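You operate a simulated robot arm through the tools that you are given. There is no shell and no other tool. Be economical: measure what you need, move in short steps, check, and stop when the job is done.

You are at the controls of a simulated robot arm. One attempt, no reset.

## Task
Put the teal hose end on the drip shelf top away on the top of the blue bench. Put the black square plug on the drip shelf top away on the shelf under the folding table. Take the white enamel cup on the top of the pipe bench and put it away on the far edge of the side table. Take the thin rubber pad on the shelf of the pipe bench and put it away on the lower air shelf. Fetch the 60 psi steel weight from the top of the blue bench and set it on top of the chrome guard. Take the cream strainer and put it in the blue basket. Take the green marker from the top of the grey bench and leave it on the green sign plate. Put the scrubbing brush on the top of the pipe bench. Open the ledge drawer, take the black drain plug from the inside of the ledge drawer and put it in the grey carry tray, then shut the drawer. Take the teal strainer on the shelf of the pipe bench and put it away on the top of the blue bench. Put the green filter on the top of the pipe bench. Pull the blue drawer open. The order is free. Set down upright: white enamel cup.

It is judged by the outcome, as a careful person would: the job done as asked, and still so three seconds after it is handed in. It fails if anything else is knocked over, pushed out of place, dropped, spilled or broken.

## Robot
A 7-joint arm with a two-finger parallel gripper on a trunk, on a base that drives. Base frame: it is fixed to the floor where the robot stands at the start and does not move with it; the origin is under the middle of the robot, x ahead of it, y to its left, z up; the surface under the hand at the start is at about z = 500. Lengths are in mm, angles in degrees, forces in N, time in s.
With the tool pointing down near the work surface it reaches from about 500 to 940 mm from the robot's upright axis, wherever it stands. Its first joint turns from -166.0 to 166.0 degrees. Places, roughly: black drain plug (5x5x9 cm) [800, -1300, 900]; black square plug (4x4x4 cm) [900, -400, 500]; blue basket (20x17x9 cm) [3000, -1100, 800]; blue drawer [1400, 0, 500]; chrome guard (7x8x8 cm) [2400, -3900, 900]; cream strainer (6x6x3 cm) [2500, -3500, 900]; far edge of the side table (60x15 cm) [3280, -2620, 780]; green filter (3x3x4 cm) [900, 2000, 900]; green marker [1000, -3750, 750]; green sign plate [1250, -4000, 750]; grey carry tray (40x21x5 cm) [2900, -1500, 400]; ledge drawer [800, -1400, 900]; lower air shelf [700, 2000, 500]; scrubbing brush (17x7x9 cm) [800, -1600, 1300]; shelf under the folding table [3100, -1200, 400]; steel weight [2250, -3750, 750]; teal hose end [750, -250, 500]; teal strainer (6x6x3 cm) [1300, -1100, 400]; thin rubber pad (5x4x2 cm) [1300, -900, 400]; top of the blue bench [2200, -3700, 800]; top of the pipe bench [1300, -500, 900]; white enamel cup (8x7x9 cm) [1200, -700, 900]. Payload 3.91 kg.
The tool frame sits at the grasp point between the pads (the TCP): z along the fingers, y along the line on which they close. The tips reach 30 mm beyond it. Largest opening 110 mm; finger width 20, thickness 10; the body of the gripper, 48 by 112 mm, starts 55 mm behind the TCP.
Orientation is told as [roll, pitch, yaw] about the base's x, y, z axes, in that order, counted from this pose: with the fingers straight down and closing along the base's y, the tool's x points along the base's -x, its y along +y and its z along -z.

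## Interface
- The arm moves only by the tool play_rows. Its argument "plan" is a list of rows, each a list of 7 numbers: the opening, from 0 (shut) to 1 (fully open), then the shift along the base's x, y, z in mm, then the turn, a rotation vector about the base's x, y, z in degrees. In form: [[claw, dx, dy, dz, rx, ry, rz], ...]. A call has 1 to 8 rows; each row shifts and turns the commanded pose from where the row before left it. A row lasts 0.2 s, in which the tool goes at most 50 mm and 8.6 degrees; a call with a longer step from one row to the next is refused whole, and so is a gripper value outside its range. Where a pose cannot be reached the arm comes as near as it can. A force on the tool above 40 N (or 10 N above the force at the start of the call, whichever is more), or a blocked arm, ends the call early, and 0.2 s more pass. Each finger travels about 72 mm/s and halts on what it meets, pressing with about 37 N; the grip force reading is that of the motor and also rises with nothing between the fingers. The clock runs only during rows and for 0.2 s after the last one: add rows that do not move to give the fingers time. The reply holds the time, the measured pose of the TCP, the force on the tool along the base axes, the opening and the grip force, in the units named above and with some noise, with the torque about the TCP (base axes, N m) and any sound that the robot's microphone picked up, and new pictures: "views" is both (left out), scene, wrist or none.
- Cameras (640 x 400 px; columns grow to the right, rows downward): "scene" is now at [244, -36.8, 1175.9]; the picture's right is [-0.45, -0.89, 0.00], its down [-0.62, 0.31, -0.72] and it looks along [0.65, -0.33, -0.69] (base axes); focal length 273 px, centre (320, 200). "wrist" rides on the gripper at [72, 17, -103] in the tool frame; the picture's right is [-0.23, 0.97, 0.00], its down [-0.76, -0.18, -0.62] and it looks along [-0.61, -0.14, 0.78] (tool axes); focal length 222 px, centre (320, 200). There is no depth. A picture from a camera that has moved, and an enlarged one, comes with that camera's place and axes in the base frame and with its lens.
- slide_trunk(by): slides the trunk up (or, below 0, down) by that many mm; the arm and the scene camera ride with it, the base frame stays. It gives what a move gives, with no picture.
- steer(legs): drives the robot by 1 to 6 legs, each [ahead, left, turn to the left] in mm, mm and degrees, along the robot's own axes; the way and the turn of a leg run together, so that a leg with both is an arc; at most 1500 mm and 180 degrees a leg. The arm and the cameras ride along, it lands a little off, and it stops where it bumps. It gives what a move gives, and a new picture of the scene camera.
- pan_tilt(pan, tilt): turns the head with the scene camera to pan (to the left, within 86 degrees either way) and tilt (down, from -29 to 69), counted from straight ahead of the robot. It gives what a move gives, and a new picture of the scene camera.
- zoom(camera, box): a new picture of the part [left, top, right, bottom] of that camera's present view, enlarged. It takes no simulated time.
- job_done(): hands the job in; it is judged then, once.

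Work in short steps. Places have to be worked out from the pictures, the camera data and where the tool is seen: move nearer, look again, correct. Check each grasp and each placing, and mend what went wrong. You have 577 turns and 360 pictures in all, those below and enlarged ones among them. Open the gripper and draw the arm clear of the work before you hand the job in, unless the task says otherwise; then end with one line.

The tools are called after "Request:" by a JSON object that holds its "name" and its "arguments". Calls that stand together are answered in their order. play_rows: Moves the arm, as the interface text tells. Its arguments: {"type":"object","properties":{"plan":{"type":"array","items":{"type":"array","items":{"type":"number"}}},"views":{"type":"string","enum":["both","scene","wrist","none"]}},"required":["plan"]} The other tools are called the same way: slide_trunk (by) slides the trunk up or down; steer (legs) drives the base; pan_tilt (pan, tilt) turns the head that bears the scene camera; zoom (camera, box) takes an enlarged picture of a part of a camera's view; job_done () hands the job in.

At the start:

```text
time: 0.0
tool_pos: [635.3, -198.4, 736.7]
ee_rot: [0.0, 0.0, 0.0]
ft_force: [0.0, 0.7, -0.9]
ft_torque: [-0.01, -0.01, 0.03]
grip_width: 109.9
grasp_force: 0.1
trunk travel left (down, up): [-375.0, 307.0]
robot x, y, heading: [4.9, 3.1, -0.1]
head pan, tilt: [-26.7, 43.6]
```

scene: 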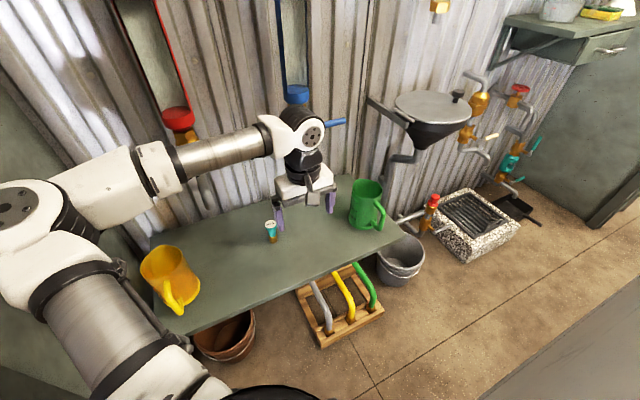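
wrist: 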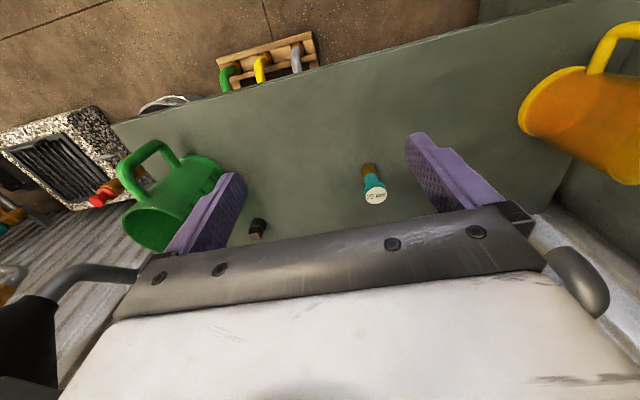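

I'll look around first to learn the layout.

Request:
{"name": "pan_tilt", "arguments": {"pan": -60, "tilt": 20}}

Request:
{"name": "pan_tilt", "arguments": {"pan": 0, "tilt": 25}}

Request:
{"name": "pan_tilt", "arguments": {"pan": 70, "tilt": 20}}

```text
time: 1.0
tool_pos: [635.4, -197.6, 737.0]
ee_rot: [-0.1, 0.0, 0.0]
ft_force: [0.0, 0.4, 0.3]
ft_torque: [0.0, -0.02, -0.01]
grip_width: 110.1
grasp_force: 0.2
trunk travel left (down, up): [-375.0, 307.0]
robot x, y, heading: [-1.0, -0.5, 0.0]
head pan, tilt: [-60.0, 20.0]
camera scene: at [217.0, -80.3, 1212.6], right [-0.87, -0.5, 0.0], down [-0.17, 0.3, -0.94], along [0.47, -0.81, -0.34], focal length 273 px, centre (320, 200)
```

scene: 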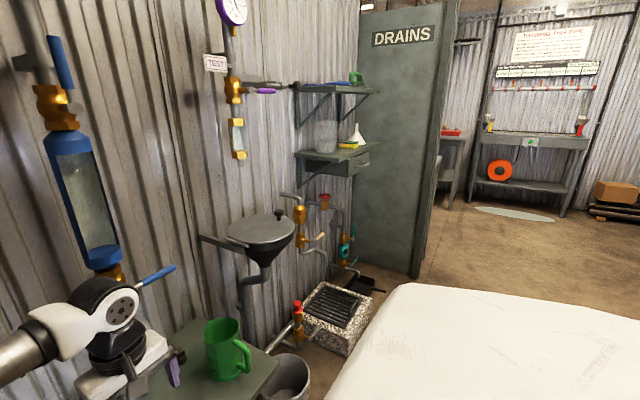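

```text
time: 2.3
tool_pos: [637.0, -198.8, 736.1]
ee_rot: [-0.1, 0.0, 0.0]
ft_force: [-0.2, -0.2, -0.3]
ft_torque: [0.03, -0.02, 0.05]
grip_width: 110.1
grasp_force: 0.1
trunk travel left (down, up): [-375.0, 307.0]
robot x, y, heading: [-2.4, 4.5, -0.2]
head pan, tilt: [0.0, 25.0]
camera scene: at [262.5, 0.2, 1204.5], right [0.0, -1.0, 0.0], down [-0.42, 0.0, -0.91], along [0.91, 0.0, -0.42], focal length 273 px, centre (320, 200)
```

scene: 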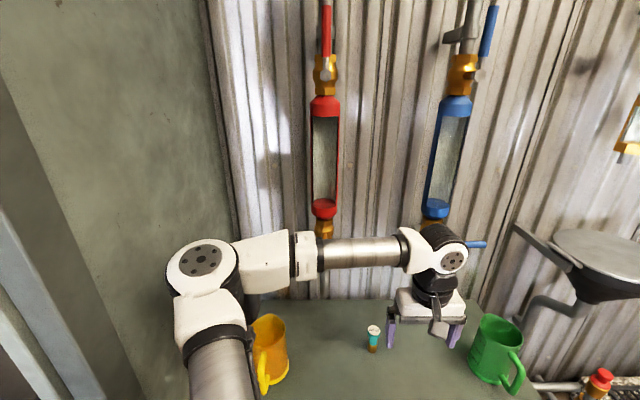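

```text
time: 3.7
tool_pos: [637.7, -198.2, 737.8]
ee_rot: [0.0, 0.0, 0.0]
ft_force: [0.5, 0.4, -0.2]
ft_torque: [-0.01, 0.03, 0.01]
grip_width: 110.0
grasp_force: 0.1
trunk travel left (down, up): [-375.0, 307.0]
robot x, y, heading: [1.3, -2.4, -0.1]
head pan, tilt: [70.0, 20.0]
camera scene: at [202.3, 87.8, 1212.6], right [0.94, -0.34, 0.0], down [-0.12, -0.32, -0.94], along [0.32, 0.88, -0.34], focal length 273 px, centre (320, 200)
```

scene: 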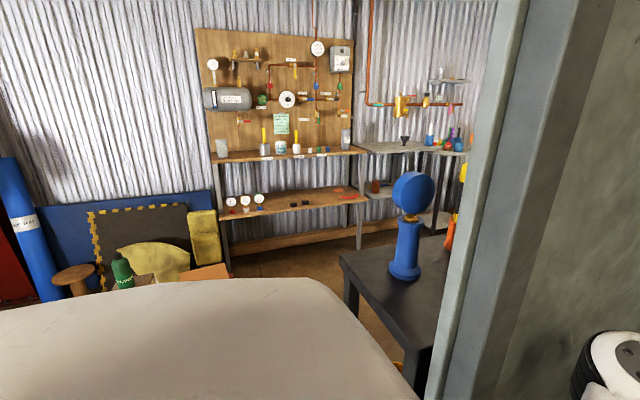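

The hose end stands at about (780, -146), with the plug near (855, -381) behind the green mug. I'll move the gripper above the hose end.

Request:
{"name": "play_rows", "arguments": {"plan": [[1, 36, 13, -20, 0, 0, 0], [1, 36, 13, -20, 0, 0, 0], [1, 36, 13, -20, 0, 0, 0], [1, 36, 13, -20, 0, 0, 0], [1, 0, 0, 0, 0, 0, 0]], "views": "wrist"}}

Request:
{"name": "pan_tilt", "arguments": {"pan": -20, "tilt": 45}}

```text
time: 4.9
tool_pos: [779.7, -148.8, 657.7]
ee_rot: [0.0, 0.0, 0.1]
ft_force: [0.5, 0.5, -0.8]
ft_torque: [0.01, 0.02, -0.01]
grip_width: 110.1
grasp_force: 0.0
trunk travel left (down, up): [-375.0, 307.0]
robot x, y, heading: [-3.1, 3.3, -0.0]
head pan, tilt: [70.0, 20.0]
camera wrist: at [707.7, -131.5, 761.7], right [0.23, 0.97, 0.0], down [0.76, -0.18, 0.62], along [0.61, -0.14, -0.78], focal length 222 px, centre (320, 200)
```

wrist: 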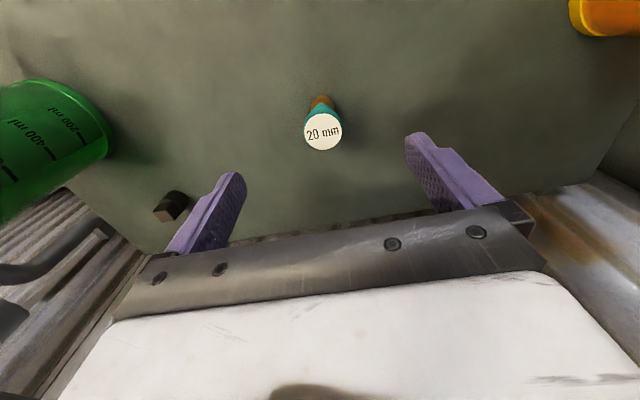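

```text
time: 6.5
tool_pos: [779.8, -148.3, 659.0]
ee_rot: [0.0, 0.0, 0.0]
ft_force: [-0.1, -0.6, -0.5]
ft_torque: [0.01, 0.0, 0.02]
grip_width: 110.0
grasp_force: 0.1
trunk travel left (down, up): [-375.0, 307.0]
robot x, y, heading: [2.2, 1.0, -0.0]
head pan, tilt: [-20.0, 45.0]
camera scene: at [246.8, -27.5, 1174.0], right [-0.34, -0.94, 0.0], down [-0.66, 0.24, -0.71], along [0.66, -0.24, -0.71], focal length 273 px, centre (320, 200)
```

scene: 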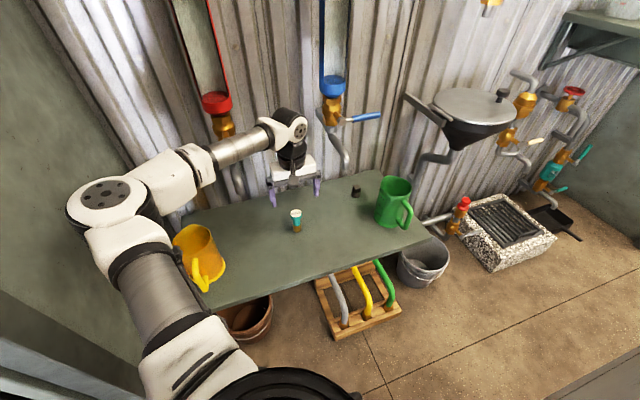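

The hose end is at about (775, -145) with its top near z=578. I'll descend around it and close.

Request:
{"name": "play_rows", "arguments": {"plan": [[1, -4, 3, -40, 0, 0, 0], [1, 0, 0, -40, 0, 0, 0], [1, 0, 0, -30, 0, 0, 0], [0.6, 0, 0, 0, 0, 0, 0], [0.2, 0, 0, 0, 0, 0, 0], [0, 0, 0, 0, 0, 0, 0], [0, 0, 0, 0, 0, 0, 0]], "views": "wrist"}}

```text
time: 8.2
tool_pos: [776.3, -143.3, 548.3]
ee_rot: [0.0, 0.1, 0.0]
ft_force: [-0.2, -1.3, 0.0]
ft_torque: [0.0, 0.03, 0.01]
grip_width: 33.4
grasp_force: 36.8
trunk travel left (down, up): [-375.0, 307.0]
robot x, y, heading: [2.2, 2.3, -0.3]
head pan, tilt: [-20.0, 45.0]
camera wrist: at [703.6, -126.2, 651.0], right [0.23, 0.97, 0.0], down [0.76, -0.18, 0.62], along [0.61, -0.14, -0.78], focal length 222 px, centre (320, 200)
```

wrist: 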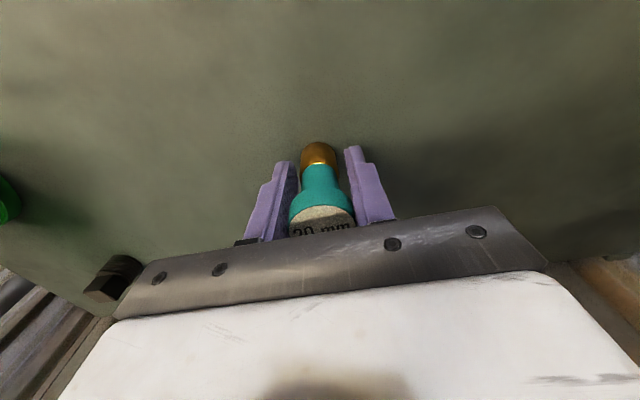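

Gripped (33 mm wide, bottom about 48 mm below the TCP). I'll lift and retract for driving.

Request:
{"name": "play_rows", "arguments": {"plan": [[0, 0, 0, 45, 0, 0, 0], [0, 0, 0, 45, 0, 0, 0], [0, 0, 0, 45, 0, 0, 0], [0, -30, 0, 38, 0, 0, 0], [0, -40, 0, 25, 0, 0, 0], [0, -45, 0, 20, 0, 0, 0], [0, -45, 0, 20, 0, 0, 0], [0, -40, 0, 20, 0, 0, 0]], "views": "none"}}

Request:
{"name": "pan_tilt", "arguments": {"pan": -86, "tilt": 25}}

```text
time: 9.9
tool_pos: [575.0, -144.5, 806.1]
ee_rot: [0.1, 0.0, 0.0]
ft_force: [-0.2, 0.3, -2.4]
ft_torque: [-0.01, 0.01, 0.03]
grip_width: 33.3
grasp_force: 37.2
trunk travel left (down, up): [-375.0, 307.0]
robot x, y, heading: [1.8, -2.2, 0.1]
head pan, tilt: [-20.0, 45.0]
```

```text
time: 11.3
tool_pos: [575.1, -144.6, 805.0]
ee_rot: [0.0, -0.1, 0.0]
ft_force: [-0.1, -0.1, -1.3]
ft_torque: [0.0, -0.01, -0.01]
grip_width: 33.4
grasp_force: 37.1
trunk travel left (down, up): [-375.0, 307.0]
robot x, y, heading: [2.1, 1.3, -0.3]
head pan, tilt: [-85.9, 25.0]
camera scene: at [177.1, -91.6, 1204.5], right [-1.0, -0.07, 0.0], down [-0.03, 0.42, -0.91], along [0.06, -0.9, -0.42], focal length 273 px, centre (320, 200)
```

scene: 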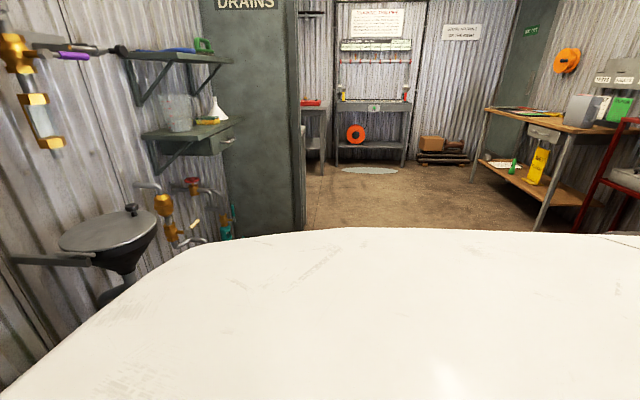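

The way around is past the DRAINS partition (end near x≈450, y≈-1900). I'll turn right in place and look.

Request:
{"name": "steer", "arguments": {"legs": [[0, 0, -90]]}}

Request:
{"name": "pan_tilt", "arguments": {"pan": 0, "tilt": 20}}

Request:
{"name": "pan_tilt", "arguments": {"pan": -80, "tilt": 20}}

```text
time: 15.7
tool_pos: [-150.8, -573.7, 805.8]
ee_rot: [0.0, 0.0, -90.6]
ft_force: [0.8, 0.4, -2.2]
ft_torque: [0.02, 0.03, -0.02]
grip_width: 33.1
grasp_force: 36.6
trunk travel left (down, up): [-375.0, 307.0]
robot x, y, heading: [0.1, 1.0, -90.6]
head pan, tilt: [-85.9, 25.0]
camera scene: at [-93.3, -175.4, 1204.5], right [-0.06, 1.0, 0.0], down [0.42, 0.03, -0.91], along [-0.9, -0.06, -0.42], focal length 273 px, centre (320, 200)
```

scene: 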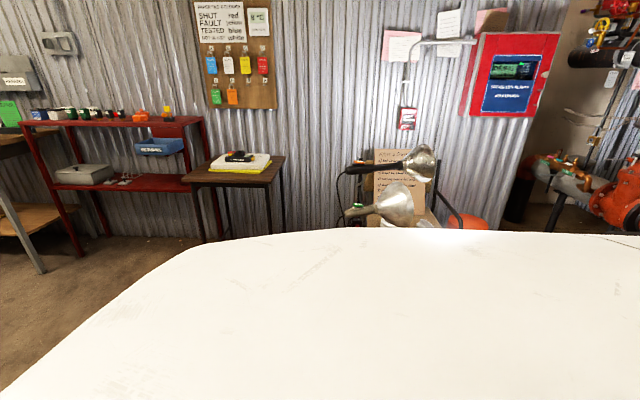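

```text
time: 17.3
tool_pos: [-150.7, -573.7, 806.5]
ee_rot: [0.1, 0.0, -90.6]
ft_force: [0.0, -0.5, -2.0]
ft_torque: [0.04, -0.01, -0.01]
grip_width: 33.3
grasp_force: 37.0
trunk travel left (down, up): [-375.0, 307.0]
robot x, y, heading: [-1.1, -0.9, -90.7]
head pan, tilt: [0.0, 20.0]
camera scene: at [-2.3, -262.9, 1212.6], right [-1.0, 0.01, 0.0], down [0.0, 0.34, -0.94], along [-0.01, -0.94, -0.34], focal length 273 px, centre (320, 200)
```

scene: 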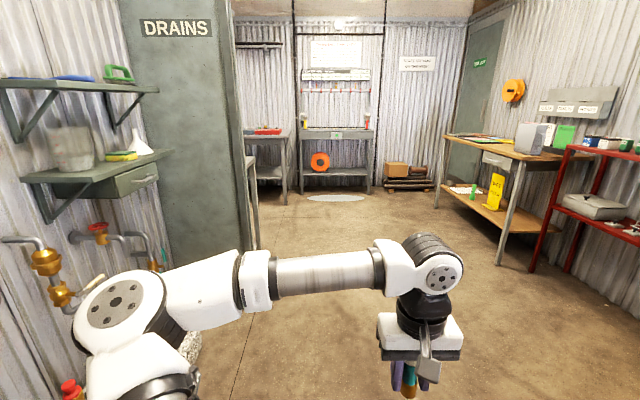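

```text
time: 18.8
tool_pos: [-149.7, -573.8, 805.6]
ee_rot: [0.0, 0.1, -90.6]
ft_force: [-0.2, 0.0, -1.0]
ft_torque: [0.02, 0.02, 0.01]
grip_width: 33.6
grasp_force: 36.6
trunk travel left (down, up): [-375.0, 307.0]
robot x, y, heading: [-2.0, 0.2, -90.5]
head pan, tilt: [-80.0, 20.0]
camera scene: at [-93.1, -185.1, 1212.6], right [-0.16, 0.99, 0.0], down [0.34, 0.06, -0.94], along [-0.93, -0.15, -0.34], focal length 273 px, centre (320, 200)
```

scene: 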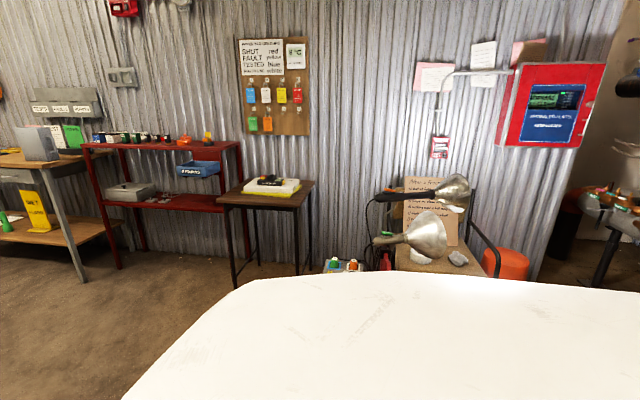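

Floor ahead is clear. I'll drive forward to clear the partition and look left.

Request:
{"name": "steer", "arguments": {"legs": [[1200, -100, 0], [900, 0, 0]]}}

Request:
{"name": "pan_tilt", "arguments": {"pan": 60, "tilt": 15}}

Request:
{"name": "pan_tilt", "arguments": {"pan": 10, "tilt": 25}}

```text
time: 29.3
tool_pos: [-245.0, -2688.2, 805.6]
ee_rot: [0.0, 0.0, -89.8]
ft_force: [-0.5, 0.2, -2.3]
ft_torque: [0.03, -0.02, 0.01]
grip_width: 33.3
grasp_force: 36.7
trunk travel left (down, up): [-375.0, 307.0]
robot x, y, heading: [-102.2, -2111.5, -89.8]
head pan, tilt: [-80.0, 20.0]
camera scene: at [-194.0, -2298.3, 1212.6], right [-0.18, 0.98, 0.0], down [0.34, 0.06, -0.94], along [-0.92, -0.17, -0.34], focal length 273 px, centre (320, 200)
```

scene: 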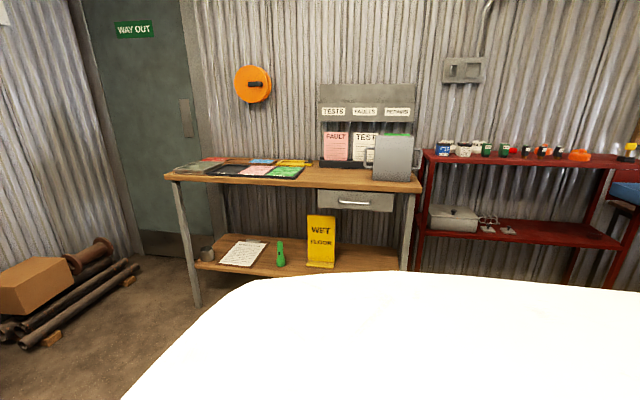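

```text
time: 31.5
tool_pos: [-246.1, -2687.0, 806.4]
ee_rot: [0.0, 0.1, -89.7]
ft_force: [0.3, 0.6, -1.8]
ft_torque: [0.0, 0.02, -0.02]
grip_width: 33.3
grasp_force: 37.1
trunk travel left (down, up): [-375.0, 307.0]
robot x, y, heading: [-104.1, -2111.9, -89.8]
head pan, tilt: [60.0, 15.0]
camera scene: at [-21.4, -2328.3, 1220.7], right [-0.5, -0.87, 0.0], down [-0.22, 0.13, -0.97], along [0.84, -0.48, -0.26], focal length 273 px, centre (320, 200)
```

scene: 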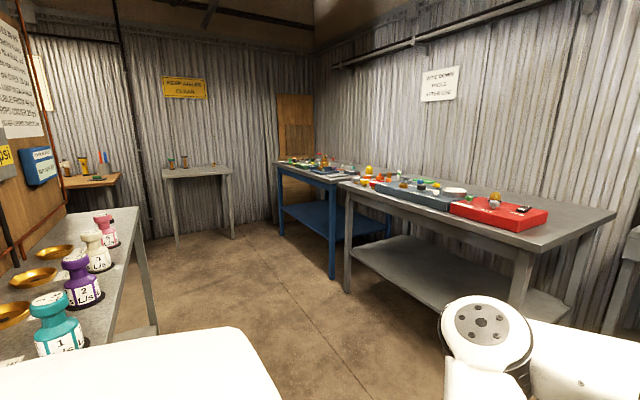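

```text
time: 32.7
tool_pos: [-245.7, -2687.8, 805.7]
ee_rot: [0.0, -0.1, -89.8]
ft_force: [0.2, 0.0, -1.3]
ft_torque: [-0.01, -0.02, -0.01]
grip_width: 33.2
grasp_force: 36.7
trunk travel left (down, up): [-375.0, 307.0]
robot x, y, heading: [-101.8, -2114.3, -89.7]
head pan, tilt: [10.0, 25.0]
camera scene: at [-86.0, -2372.5, 1204.5], right [-0.98, -0.18, 0.0], down [-0.07, 0.42, -0.91], along [0.16, -0.89, -0.42], focal length 273 px, centre (320, 200)
```

scene: 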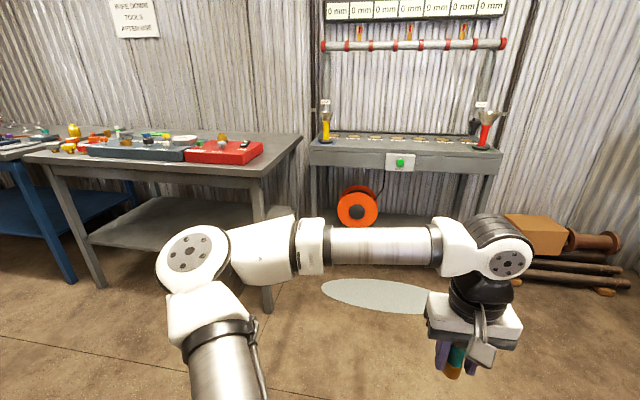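

Grey bench front is near y≈-3450, blue bench beyond it (x≈1700–3100); a weights bench is on the north side. I'll drive to y≈-2720 and strafe left, keeping heading -90.

Request:
{"name": "steer", "arguments": {"legs": [[600, 0, 0], [0, 900, 0]]}}

Request:
{"name": "pan_tilt", "arguments": {"pan": 75, "tilt": 20}}

```text
time: 43.0
tool_pos: [664.7, -3278.4, 805.7]
ee_rot: [0.1, 0.0, -89.5]
ft_force: [0.1, -0.7, -2.0]
ft_torque: [0.02, -0.02, 0.01]
grip_width: 33.3
grasp_force: 37.3
trunk travel left (down, up): [-375.0, 307.0]
robot x, y, heading: [804.0, -2702.8, -89.4]
head pan, tilt: [10.0, 25.0]
camera scene: at [821.8, -2961.8, 1204.5], right [-0.98, -0.18, 0.0], down [-0.08, 0.42, -0.91], along [0.17, -0.89, -0.42], focal length 273 px, centre (320, 200)
```

scene: 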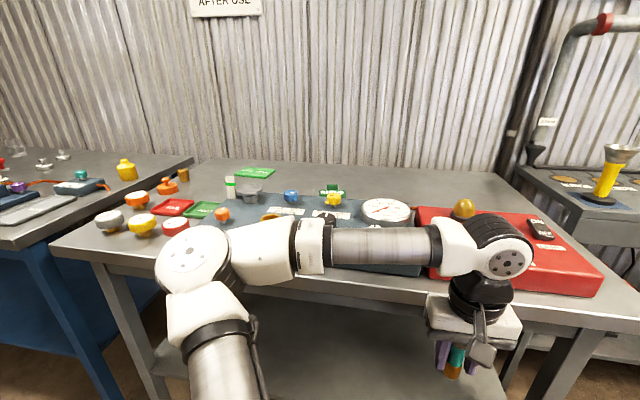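

```text
time: 44.4
tool_pos: [664.5, -3277.8, 805.0]
ee_rot: [0.0, 0.0, -89.5]
ft_force: [1.3, 0.3, -2.0]
ft_torque: [-0.01, 0.03, 0.0]
grip_width: 33.2
grasp_force: 36.8
trunk travel left (down, up): [-375.0, 307.0]
robot x, y, heading: [802.0, -2700.3, -89.5]
head pan, tilt: [75.0, 20.0]
camera scene: at [895.1, -2894.6, 1212.6], right [-0.25, -0.97, 0.0], down [-0.33, 0.09, -0.94], along [0.91, -0.24, -0.34], focal length 273 px, centre (320, 200)
```

scene: 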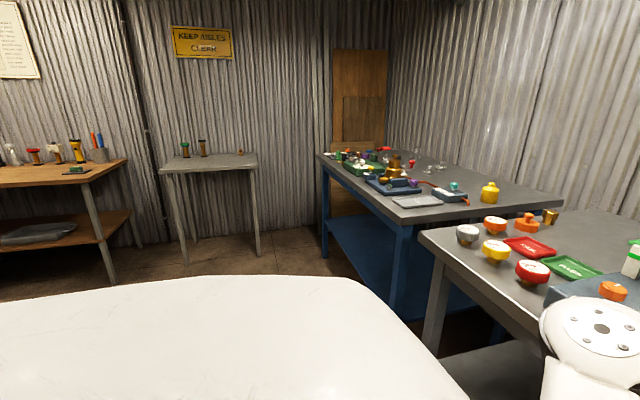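

The grey bench carries sign plates, a marker and gauges; the blue bench is next. I'll strafe on to it.

Request:
{"name": "steer", "arguments": {"legs": [[0, 1250, 0]]}}

Request:
{"name": "pan_tilt", "arguments": {"pan": 10, "tilt": 32}}

```text
time: 54.2
tool_pos: [1896.1, -3262.8, 804.8]
ee_rot: [0.0, 0.0, -88.9]
ft_force: [-0.1, -1.0, -2.2]
ft_torque: [0.04, -0.03, 0.01]
grip_width: 33.4
grasp_force: 36.8
trunk travel left (down, up): [-375.0, 307.0]
robot x, y, heading: [2023.6, -2685.5, -88.9]
head pan, tilt: [75.0, 20.0]
camera scene: at [2122.5, -2876.4, 1212.6], right [-0.24, -0.97, 0.0], down [-0.33, 0.08, -0.94], along [0.91, -0.23, -0.34], focal length 273 px, centre (320, 200)
```

scene: 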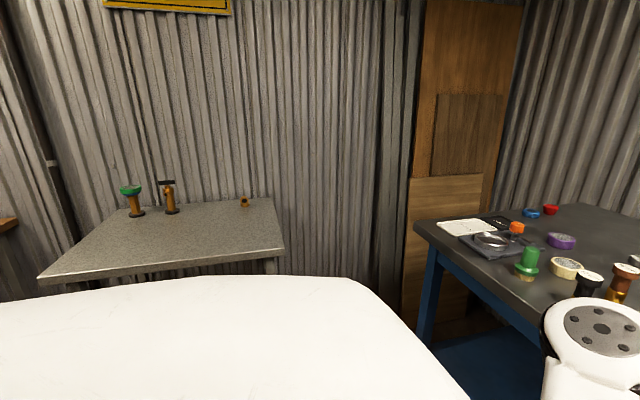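

```text
time: 55.5
tool_pos: [1895.3, -3261.9, 805.3]
ee_rot: [0.0, 0.0, -88.9]
ft_force: [0.1, 0.6, -2.8]
ft_torque: [0.01, 0.02, -0.03]
grip_width: 33.4
grasp_force: 36.4
trunk travel left (down, up): [-375.0, 307.0]
robot x, y, heading: [2029.9, -2685.8, -88.6]
head pan, tilt: [10.0, 32.0]
camera scene: at [2049.4, -2942.0, 1193.4], right [-0.98, -0.19, 0.0], down [-0.1, 0.52, -0.85], along [0.16, -0.83, -0.53], focal length 273 px, centre (320, 200)
```

scene: 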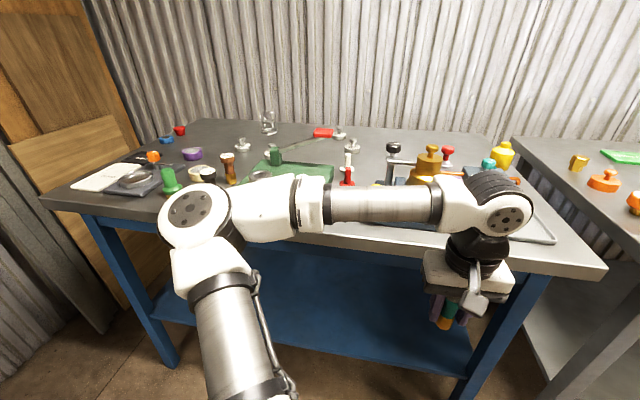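

I'll zoom in on the blue bench clutter to identify items and free space.

Request:
{"name": "zoom", "arguments": {"camera": "scene", "box": [40, 90, 340, 280]}}

Request:
{"name": "zoom", "arguments": {"camera": "scene", "box": [320, 110, 620, 300]}}

```text
2.11 times, centred on (190, 185) of scene
camera zoom: at [2049.4, -2942.0, 1193.4], right [-0.98, -0.19, 0.0], down [-0.1, 0.52, -0.85], along [0.16, -0.83, -0.53], focal length 575 px, centre (594, 232)
```

zoom: 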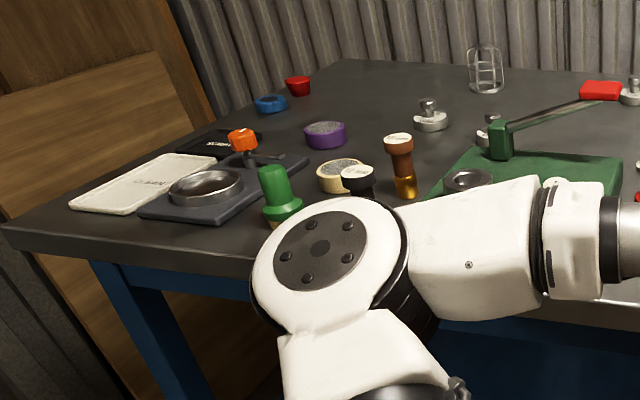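

```text
2.11 times, centred on (470, 205) of scene
camera zoom: at [2049.4, -2942.0, 1193.4], right [-0.98, -0.19, 0.0], down [-0.1, 0.52, -0.85], along [0.16, -0.83, -0.53], focal length 575 px, centre (4, 190)
```

zoom: 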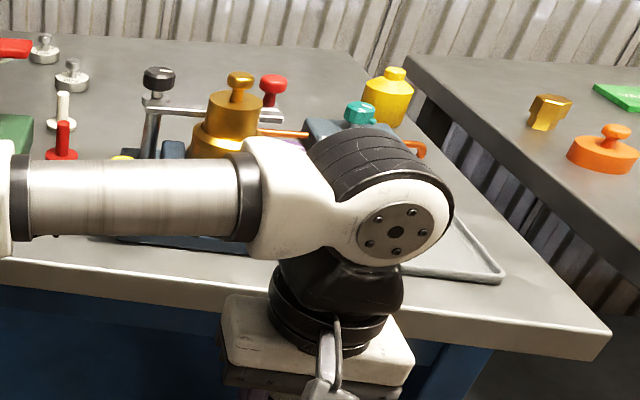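

The arm hides part of the bench. I'll turn the robot 50° right, raise the trunk, and look left over the bench.

Request:
{"name": "steer", "arguments": {"legs": [[0, 0, -50]]}}

Request:
{"name": "slide_trunk", "arguments": {"by": 250}}

Request:
{"name": "pan_tilt", "arguments": {"pan": 55, "tilt": 40}}

```text
time: 58.2
tool_pos: [1500.6, -2955.6, 806.1]
ee_rot: [0.0, 0.0, -138.9]
ft_force: [-0.7, -0.4, -2.5]
ft_torque: [0.01, -0.03, 0.01]
grip_width: 33.1
grasp_force: 37.2
trunk travel left (down, up): [-375.0, 307.0]
robot x, y, heading: [2026.9, -2681.6, -138.8]
head pan, tilt: [10.0, 32.0]
camera scene: at [1844.6, -2865.7, 1193.4], right [-0.78, 0.63, 0.0], down [0.33, 0.41, -0.85], along [-0.53, -0.66, -0.53], focal length 273 px, centre (320, 200)
```

scene: 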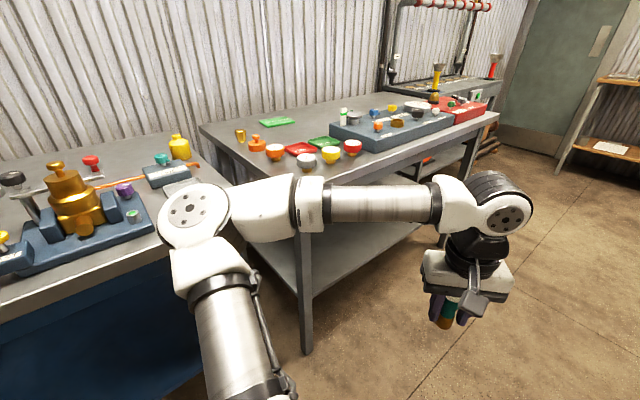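

```text
time: 60.8
tool_pos: [1500.7, -2954.2, 1055.2]
ee_rot: [-0.1, 0.1, -138.9]
ft_force: [0.5, -0.5, -2.3]
ft_torque: [0.0, -0.03, 0.02]
grip_width: 33.2
grasp_force: 37.2
trunk travel left (down, up): [-625.0, 57.0]
robot x, y, heading: [2029.6, -2682.8, -138.7]
head pan, tilt: [10.0, 32.0]
```

```text
time: 61.9
tool_pos: [1500.7, -2953.7, 1055.0]
ee_rot: [0.0, 0.0, -138.9]
ft_force: [-0.5, -1.0, -1.8]
ft_torque: [0.0, -0.03, 0.01]
grip_width: 33.3
grasp_force: 37.4
trunk travel left (down, up): [-625.0, 57.0]
robot x, y, heading: [2028.4, -2685.1, -138.9]
head pan, tilt: [55.0, 40.0]
camera scene: at [1909.8, -2880.5, 1431.2], right [-0.99, -0.11, 0.0], down [-0.07, 0.64, -0.77], along [0.08, -0.76, -0.64], focal length 273 px, centre (320, 200)
```

scene: 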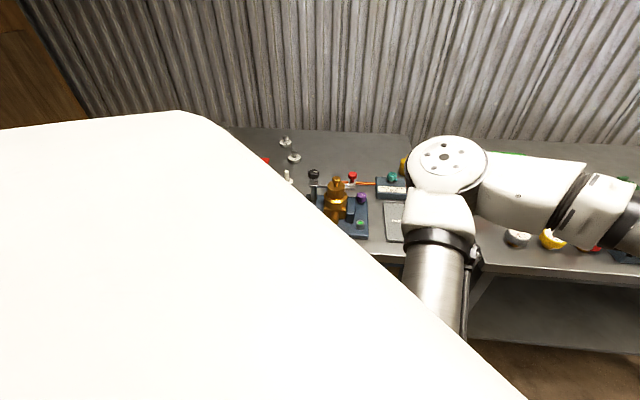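

The body blocks that view. I'll turn back and use the wrist camera from above the bench instead.

Request:
{"name": "steer", "arguments": {"legs": [[0, 0, 50], [200, 0, 0]]}}

Request:
{"name": "play_rows", "arguments": {"plan": [[0, 0, -20, 0, 0, 0, 0]], "views": "wrist"}}

Request:
{"name": "pan_tilt", "arguments": {"pan": 10, "tilt": 45}}

```text
time: 65.8
tool_pos: [1897.4, -3465.6, 1055.4]
ee_rot: [0.0, 0.1, -89.1]
ft_force: [0.4, -0.2, -3.1]
ft_torque: [0.01, 0.04, -0.03]
grip_width: 33.2
grasp_force: 37.2
trunk travel left (down, up): [-625.0, 57.0]
robot x, y, heading: [2033.9, -2887.0, -89.2]
head pan, tilt: [55.0, 40.0]
camera scene: at [2105.5, -3105.8, 1431.0], right [-0.56, -0.83, 0.0], down [-0.53, 0.36, -0.77], along [0.63, -0.43, -0.64], focal length 273 px, centre (320, 200)
```

scene: 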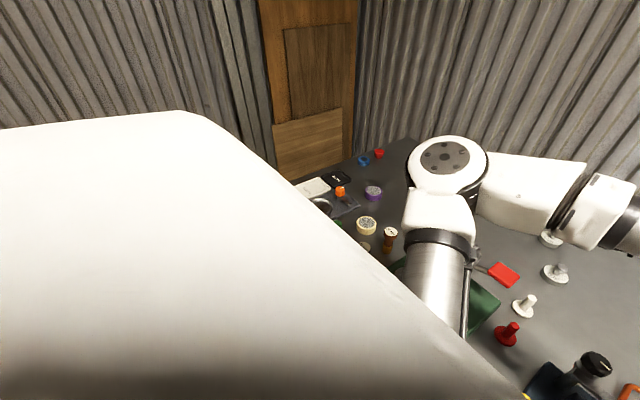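

```text
time: 66.2
tool_pos: [1895.6, -3485.3, 1055.3]
ee_rot: [-0.1, 0.1, -89.1]
ft_force: [1.1, 0.4, -2.5]
ft_torque: [0.02, 0.03, -0.01]
grip_width: 33.5
grasp_force: 37.2
trunk travel left (down, up): [-625.0, 57.0]
robot x, y, heading: [2030.5, -2886.1, -89.0]
head pan, tilt: [55.0, 40.0]
camera wrist: at [1912.1, -3412.6, 1158.4], right [0.98, -0.21, 0.0], down [-0.17, -0.76, 0.62], along [-0.13, -0.61, -0.78], focal length 222 px, centre (320, 200)
```

wrist: 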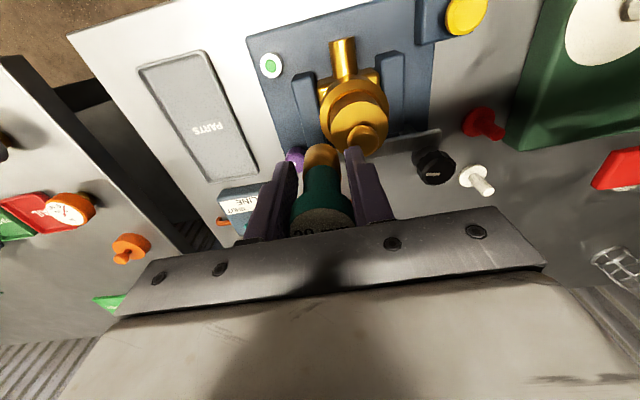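

```text
time: 67.4
tool_pos: [1895.6, -3484.2, 1055.1]
ee_rot: [0.1, 0.0, -89.1]
ft_force: [-0.3, 0.0, -1.5]
ft_torque: [0.03, 0.01, -0.02]
grip_width: 33.2
grasp_force: 37.1
trunk travel left (down, up): [-625.0, 57.0]
robot x, y, heading: [2029.5, -2888.8, -89.1]
head pan, tilt: [10.0, 45.0]
camera scene: at [2050.5, -3137.1, 1423.9], right [-0.98, -0.19, 0.0], down [-0.13, 0.69, -0.71], along [0.13, -0.69, -0.71], focal length 273 px, centre (320, 200)
```

scene: 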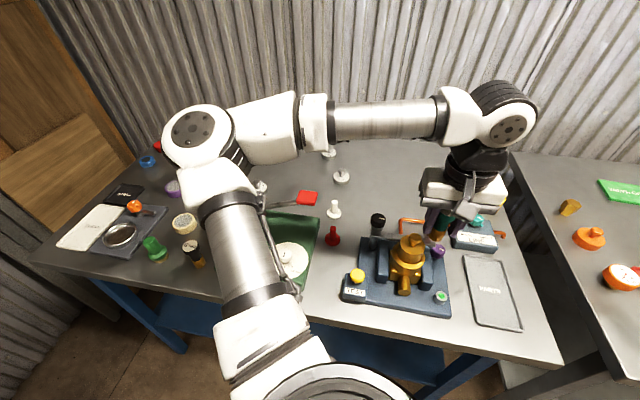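

From two views, the blue bench top is z≈849 with its front edge at y≈-3360. There's a free patch around (1995, -3795); I'll move above it and check by wrist camera.

Request:
{"name": "play_rows", "arguments": {"plan": [[0, 15, -45, 3, 0, 0, 0], [0, 15, -45, 3, 0, 0, 0], [0, 15, -45, 3, 0, 0, 0], [0, 15, -45, 3, 0, 0, 0], [0, 15, -45, 3, 0, 0, 0], [0, 15, -45, 0, 0, 0, 0], [0, 10, -40, 0, 0, 0, 0], [0, 0, 0, 0, 0, 0, 0]]}}

```text
time: 69.2
tool_pos: [1997.4, -3795.9, 1071.8]
ee_rot: [0.0, 0.1, -89.1]
ft_force: [0.3, 1.5, -1.6]
ft_torque: [-0.03, 0.02, 0.01]
grip_width: 33.1
grasp_force: 37.2
trunk travel left (down, up): [-625.0, 57.0]
robot x, y, heading: [2029.9, -2887.3, -89.1]
head pan, tilt: [10.0, 45.0]
camera scene: at [2050.8, -3136.9, 1424.0], right [-0.98, -0.19, 0.0], down [-0.13, 0.69, -0.71], along [0.13, -0.69, -0.71], focal length 273 px, centre (320, 200)
camera wrist: at [2012.3, -3723.0, 1175.5], right [0.98, -0.21, 0.0], down [-0.17, -0.76, 0.62], along [-0.13, -0.61, -0.78], focal length 222 px, centre (320, 200)
```

scene: 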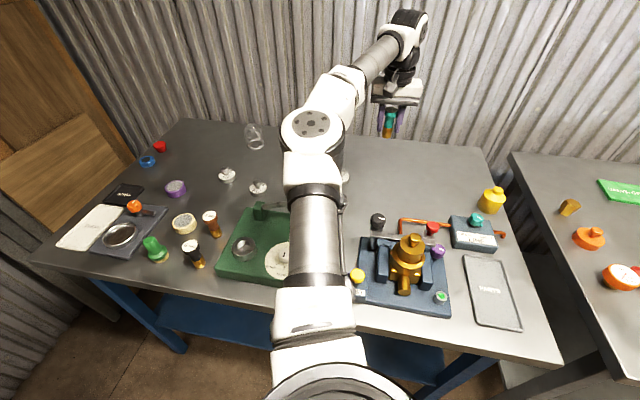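
wrist: 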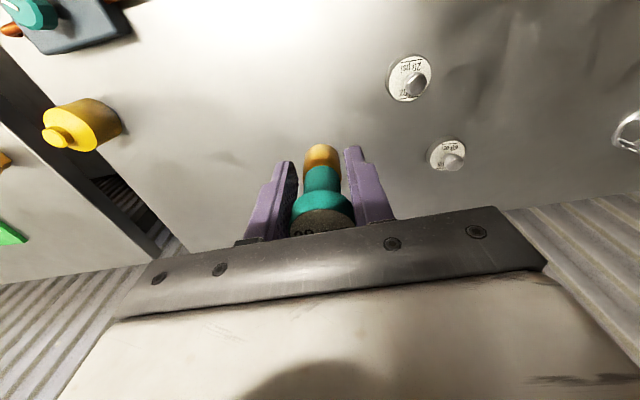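

The patch is clear here; I'll lower the hose end.

Request:
{"name": "play_rows", "arguments": {"plan": [[0, 0, 0, -45, 0, 0, 0], [0, 0, 0, -45, 0, 0, 0], [0, 0, 0, -45, 0, 0, 0], [0, 0, 0, -25, 0, 0, 0], [0, 0, 0, -7, 0, 0, 0], [0, 0, 0, -4, 0, 0, 0]], "views": "wrist"}}

```text
time: 70.6
tool_pos: [1995.6, -3795.7, 900.7]
ee_rot: [0.0, 0.0, -89.1]
ft_force: [-0.5, -0.8, -1.8]
ft_torque: [0.05, 0.01, -0.02]
grip_width: 33.3
grasp_force: 36.9
trunk travel left (down, up): [-625.0, 57.0]
robot x, y, heading: [2029.3, -2887.4, -89.0]
head pan, tilt: [10.0, 45.0]
camera wrist: at [2011.5, -3721.8, 1003.4], right [0.98, -0.21, 0.0], down [-0.17, -0.76, 0.62], along [-0.13, -0.61, -0.78], focal length 222 px, centre (320, 200)
```

wrist: 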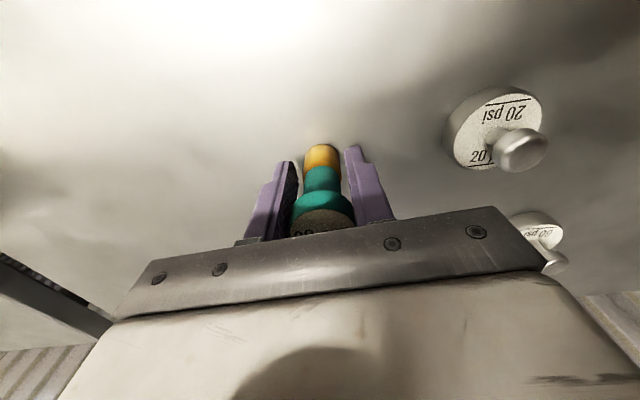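

No contact yet; I'll lower in small steps.

Request:
{"name": "play_rows", "arguments": {"plan": [[0, 0, 0, -4, 0, 0, 0], [0, 0, 0, -4, 0, 0, 0], [0, 0, 0, -3, 0, 0, 0]], "views": "none"}}

```text
time: 71.4
tool_pos: [1995.7, -3794.6, 894.0]
ee_rot: [-0.2, -0.5, -89.2]
ft_force: [-2.1, -5.7, 30.9]
ft_torque: [-0.15, -0.02, 0.01]
grip_width: 33.5
grasp_force: 37.5
trunk travel left (down, up): [-625.0, 57.0]
robot x, y, heading: [2033.2, -2883.7, -89.2]
head pan, tilt: [10.0, 45.0]
```

Contact at TCP z≈894, so the top is at ~847. Easing off and releasing.

Request:
{"name": "play_rows", "arguments": {"plan": [[0, 0, 0, 4, 0, 0, 0], [0.5, 0, 0, 0, 0, 0, 0], [0.6, 0, 0, 0, 0, 0, 0], [0.6, 0, 0, 40, 0, 0, 0], [0.6, 0, 0, 45, 0, 0, 0], [0.6, 0, 0, 45, 0, 0, 0], [1, 0, 20, 40, 0, 0, 0], [1, 0, 40, 0, 0, 0, 0]]}}

```text
time: 73.2
tool_pos: [1996.2, -3733.4, 1065.0]
ee_rot: [-0.2, 0.1, -89.1]
ft_force: [0.2, 0.3, 1.0]
ft_torque: [-0.04, 0.0, 0.02]
grip_width: 109.7
grasp_force: 0.1
trunk travel left (down, up): [-625.0, 57.0]
robot x, y, heading: [2031.7, -2888.3, -89.3]
head pan, tilt: [10.0, 45.0]
camera scene: at [2050.9, -3136.5, 1424.0], right [-0.98, -0.19, 0.0], down [-0.13, 0.69, -0.71], along [0.13, -0.69, -0.71], focal length 273 px, centre (320, 200)
camera wrist: at [2012.3, -3659.7, 1168.3], right [0.98, -0.21, 0.0], down [-0.16, -0.76, 0.62], along [-0.13, -0.61, -0.78], focal length 222 px, centre (320, 200)
```

scene: 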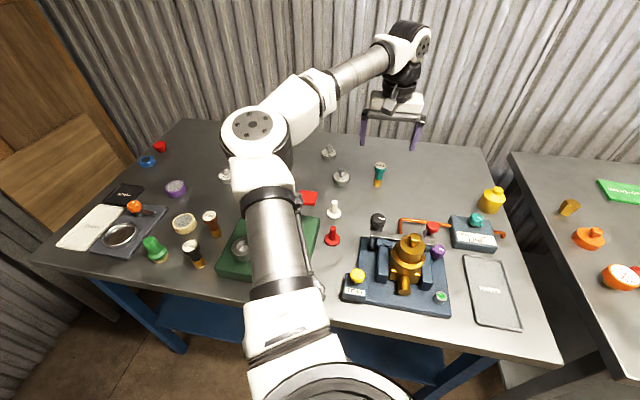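
wrist: 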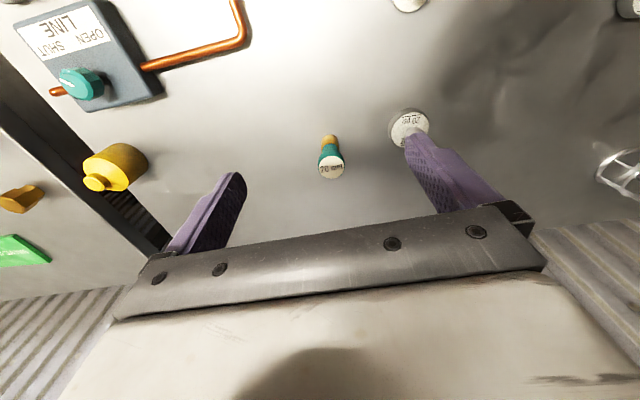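

Hose end is standing. Next find the 60 psi weight: I'll strafe left to x≈2380 with the arm held high and look down.

Request:
{"name": "steer", "arguments": {"legs": [[0, 360, 0]]}}

Request:
{"name": "play_rows", "arguments": {"plan": [[1, 0, 20, 0, 0, 0, 0]], "views": "wrist"}}

```text
time: 76.5
tool_pos: [2362.5, -3727.1, 1063.6]
ee_rot: [0.0, 0.0, -88.8]
ft_force: [1.0, 0.5, -0.4]
ft_torque: [0.0, 0.01, 0.02]
grip_width: 109.7
grasp_force: 0.1
trunk travel left (down, up): [-625.0, 57.0]
robot x, y, heading: [2394.0, -2881.4, -89.0]
head pan, tilt: [10.0, 45.0]
camera scene: at [2413.9, -3130.3, 1423.9], right [-0.98, -0.19, 0.0], down [-0.14, 0.69, -0.71], along [0.14, -0.69, -0.71], focal length 273 px, centre (320, 200)
```

scene: 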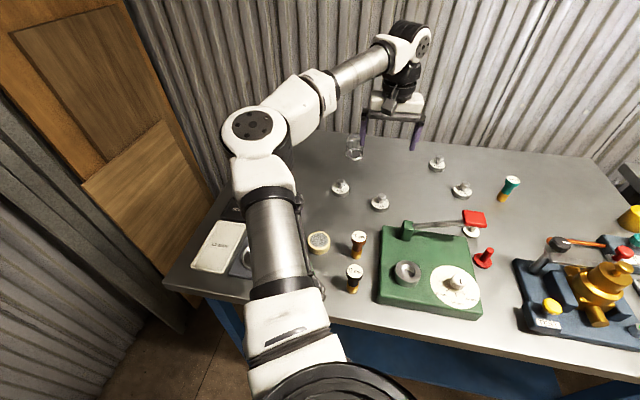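

```text
time: 77.0
tool_pos: [2363.0, -3706.7, 1063.2]
ee_rot: [-0.1, 0.0, -88.9]
ft_force: [0.5, 0.5, 0.4]
ft_torque: [-0.02, -0.02, 0.0]
grip_width: 110.0
grasp_force: 0.0
trunk travel left (down, up): [-625.0, 57.0]
robot x, y, heading: [2391.7, -2882.1, -89.1]
head pan, tilt: [10.0, 45.0]
camera wrist: at [2378.7, -3634.0, 1167.4], right [0.98, -0.21, 0.0], down [-0.16, -0.76, 0.62], along [-0.13, -0.61, -0.78], focal length 222 px, centre (320, 200)
```

wrist: 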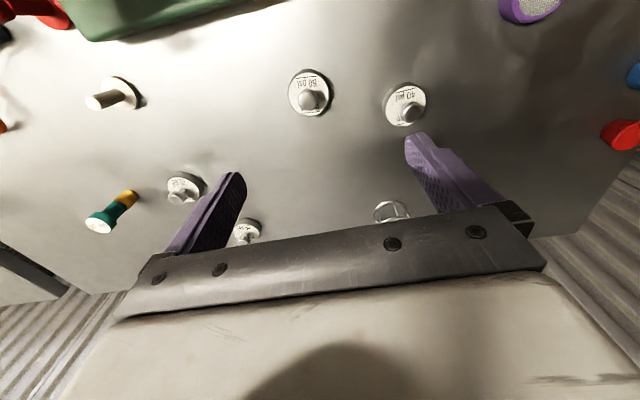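

Request:
{"name": "zoom", "arguments": {"camera": "wrist", "box": [270, 50, 450, 162]}}

Request:
{"name": "zoom", "arguments": {"camera": "wrist", "box": [150, 140, 450, 260]}}

```text
3.56 times, centred on (360, 106) of wrist
camera zoom: at [2378.7, -3634.0, 1167.4], right [0.98, -0.21, 0.0], down [-0.16, -0.76, 0.62], along [-0.13, -0.61, -0.78], focal length 790 px, centre (178, 534)
```

zoom: 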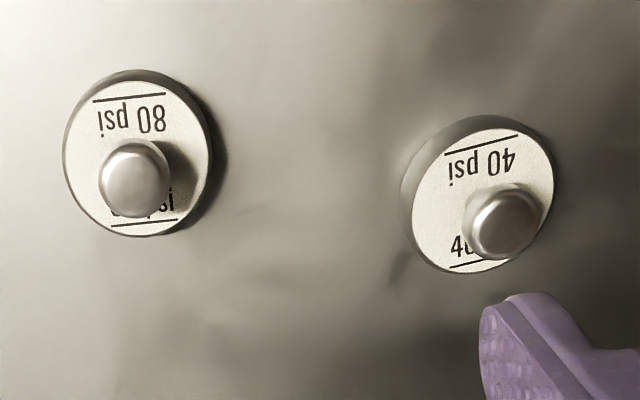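

```text
2.13 times, centred on (300, 200) of wrist
camera zoom: at [2378.7, -3634.0, 1167.4], right [0.98, -0.21, 0.0], down [-0.16, -0.76, 0.62], along [-0.13, -0.61, -0.78], focal length 474 px, centre (363, 200)
```

zoom: 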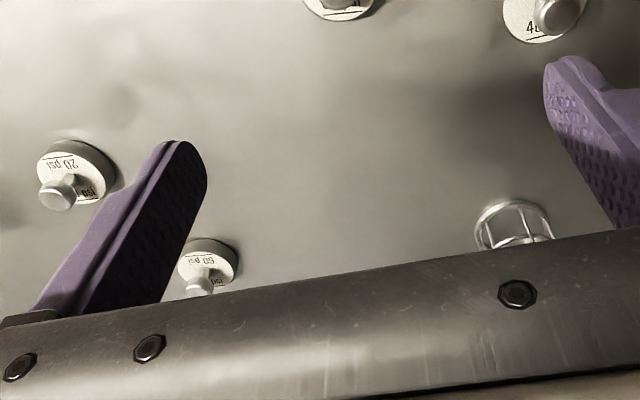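

The weight nearest the wall, at about (2170, -3912), reads 60 psi; the chrome guard is at about (2440, -3900). I need to be ~100 mm closer; checking floor clearance first.

Request:
{"name": "pan_tilt", "arguments": {"pan": -40, "tilt": 69}}

```text
time: 78.1
tool_pos: [2362.9, -3707.9, 1063.7]
ee_rot: [-0.1, -0.1, -89.0]
ft_force: [0.2, -0.4, 0.2]
ft_torque: [0.01, 0.03, -0.01]
grip_width: 110.3
grasp_force: 0.0
trunk travel left (down, up): [-625.0, 57.0]
robot x, y, heading: [2393.8, -2878.2, -89.0]
head pan, tilt: [-40.0, 68.8]
camera scene: at [2362.9, -3094.1, 1395.1], right [-0.78, 0.63, 0.0], down [0.58, 0.73, -0.36], along [-0.23, -0.28, -0.93], focal length 273 px, centre (320, 200)
```

scene: 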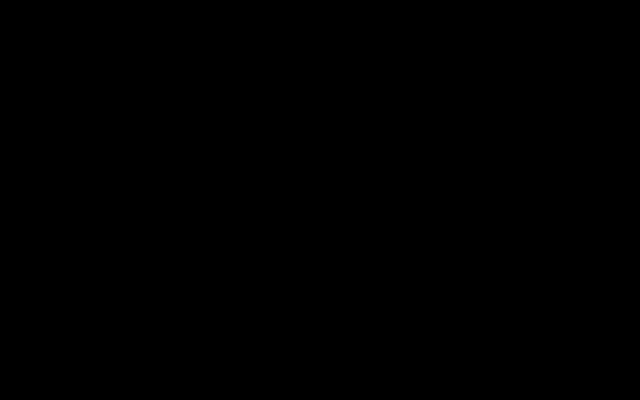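

Not useful. I'll strafe right 80 and creep ahead in small legs, watching for a bump.

Request:
{"name": "pan_tilt", "arguments": {"pan": 10, "tilt": 40}}

Request:
{"name": "steer", "arguments": {"legs": [[0, -100, 0], [50, 0, 0]]}}

```text
time: 79.3
tool_pos: [2363.1, -3708.8, 1064.2]
ee_rot: [0.1, 0.0, -89.0]
ft_force: [-0.5, -0.1, 0.2]
ft_torque: [0.01, 0.01, -0.01]
grip_width: 110.0
grasp_force: 0.0
trunk travel left (down, up): [-625.0, 57.0]
robot x, y, heading: [2395.2, -2882.6, -89.1]
head pan, tilt: [10.0, 40.0]
camera scene: at [2414.3, -3133.9, 1431.2], right [-0.98, -0.19, 0.0], down [-0.12, 0.63, -0.77], along [0.15, -0.75, -0.64], focal length 273 px, centre (320, 200)
```

scene: 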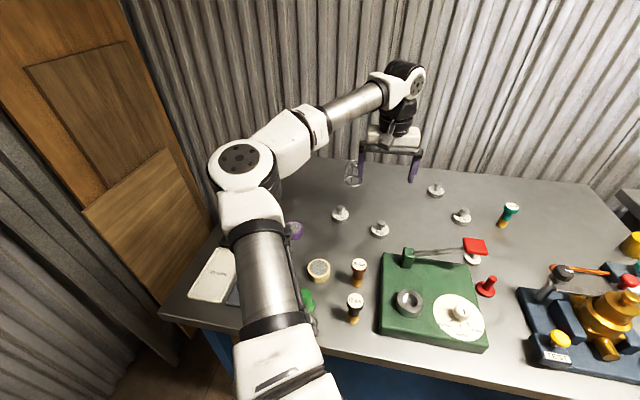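

```text
time: 81.3
tool_pos: [2263.0, -3760.4, 1062.9]
ee_rot: [-0.1, 0.1, -89.0]
ft_force: [0.3, -0.2, -0.3]
ft_torque: [0.0, 0.0, 0.04]
grip_width: 109.9
grasp_force: 0.1
trunk travel left (down, up): [-625.0, 57.0]
robot x, y, heading: [2296.5, -2934.4, -88.8]
head pan, tilt: [10.0, 40.0]
camera scene: at [2315.7, -3187.6, 1430.9], right [-0.98, -0.19, 0.0], down [-0.12, 0.63, -0.77], along [0.15, -0.75, -0.64], focal length 273 px, centre (320, 200)
```

scene: 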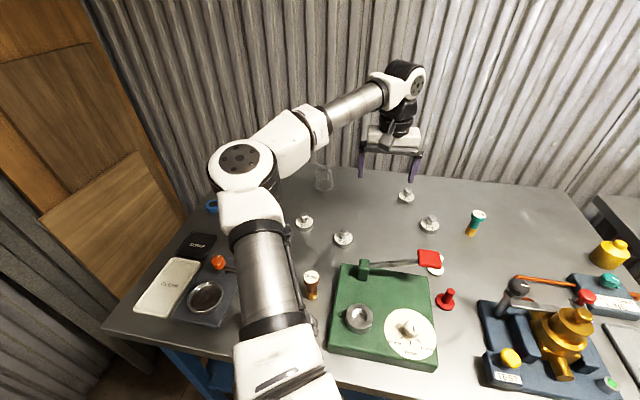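

Moved with no bump. Another 50 ahead, then reach above the 60 psi weight and look.

Request:
{"name": "steer", "arguments": {"legs": [[50, 0, 0]]}}

Request:
{"name": "play_rows", "arguments": {"plan": [[1, -22, -18, 0, 0, 0, 0], [1, -22, -18, 0, 0, 0, 0], [1, -22, -18, -10, 0, 0, 0], [1, -22, 0, -10, 0, 0, 0], [1, 0, 0, 0, 0, 0, 0]], "views": "wrist"}}

```text
time: 82.2
tool_pos: [2263.1, -3809.9, 1061.8]
ee_rot: [0.1, 0.1, -89.0]
ft_force: [0.9, 0.3, -0.2]
ft_torque: [0.04, -0.03, 0.0]
grip_width: 110.3
grasp_force: 0.2
trunk travel left (down, up): [-625.0, 57.0]
robot x, y, heading: [2300.5, -2984.9, -88.7]
head pan, tilt: [10.0, 40.0]
camera scene: at [2316.5, -3236.8, 1430.9], right [-0.98, -0.19, 0.0], down [-0.12, 0.63, -0.77], along [0.15, -0.75, -0.64], focal length 273 px, centre (320, 200)
```

scene: 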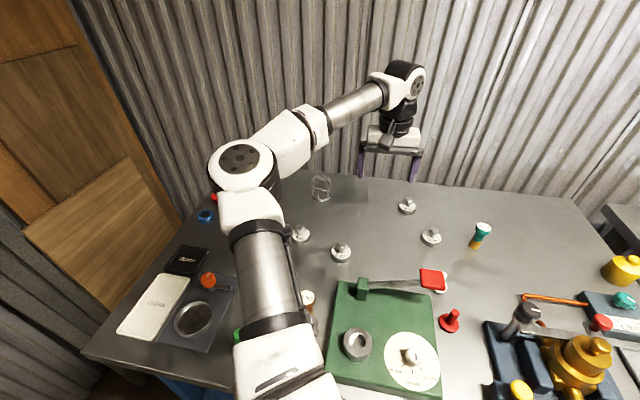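

```text
time: 83.4
tool_pos: [2176.4, -3864.1, 1043.4]
ee_rot: [0.0, 0.0, -89.0]
ft_force: [0.1, -0.2, -0.5]
ft_torque: [-0.01, -0.05, 0.01]
grip_width: 110.2
grasp_force: 0.1
trunk travel left (down, up): [-625.0, 57.0]
robot x, y, heading: [2302.4, -2983.9, -88.9]
head pan, tilt: [10.0, 40.0]
camera wrist: at [2192.5, -3790.5, 1147.3], right [0.98, -0.21, 0.0], down [-0.16, -0.76, 0.62], along [-0.13, -0.61, -0.78], focal length 222 px, centre (320, 200)
```

wrist: 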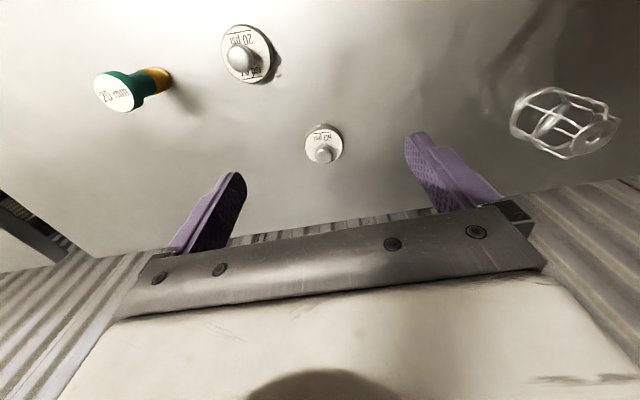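

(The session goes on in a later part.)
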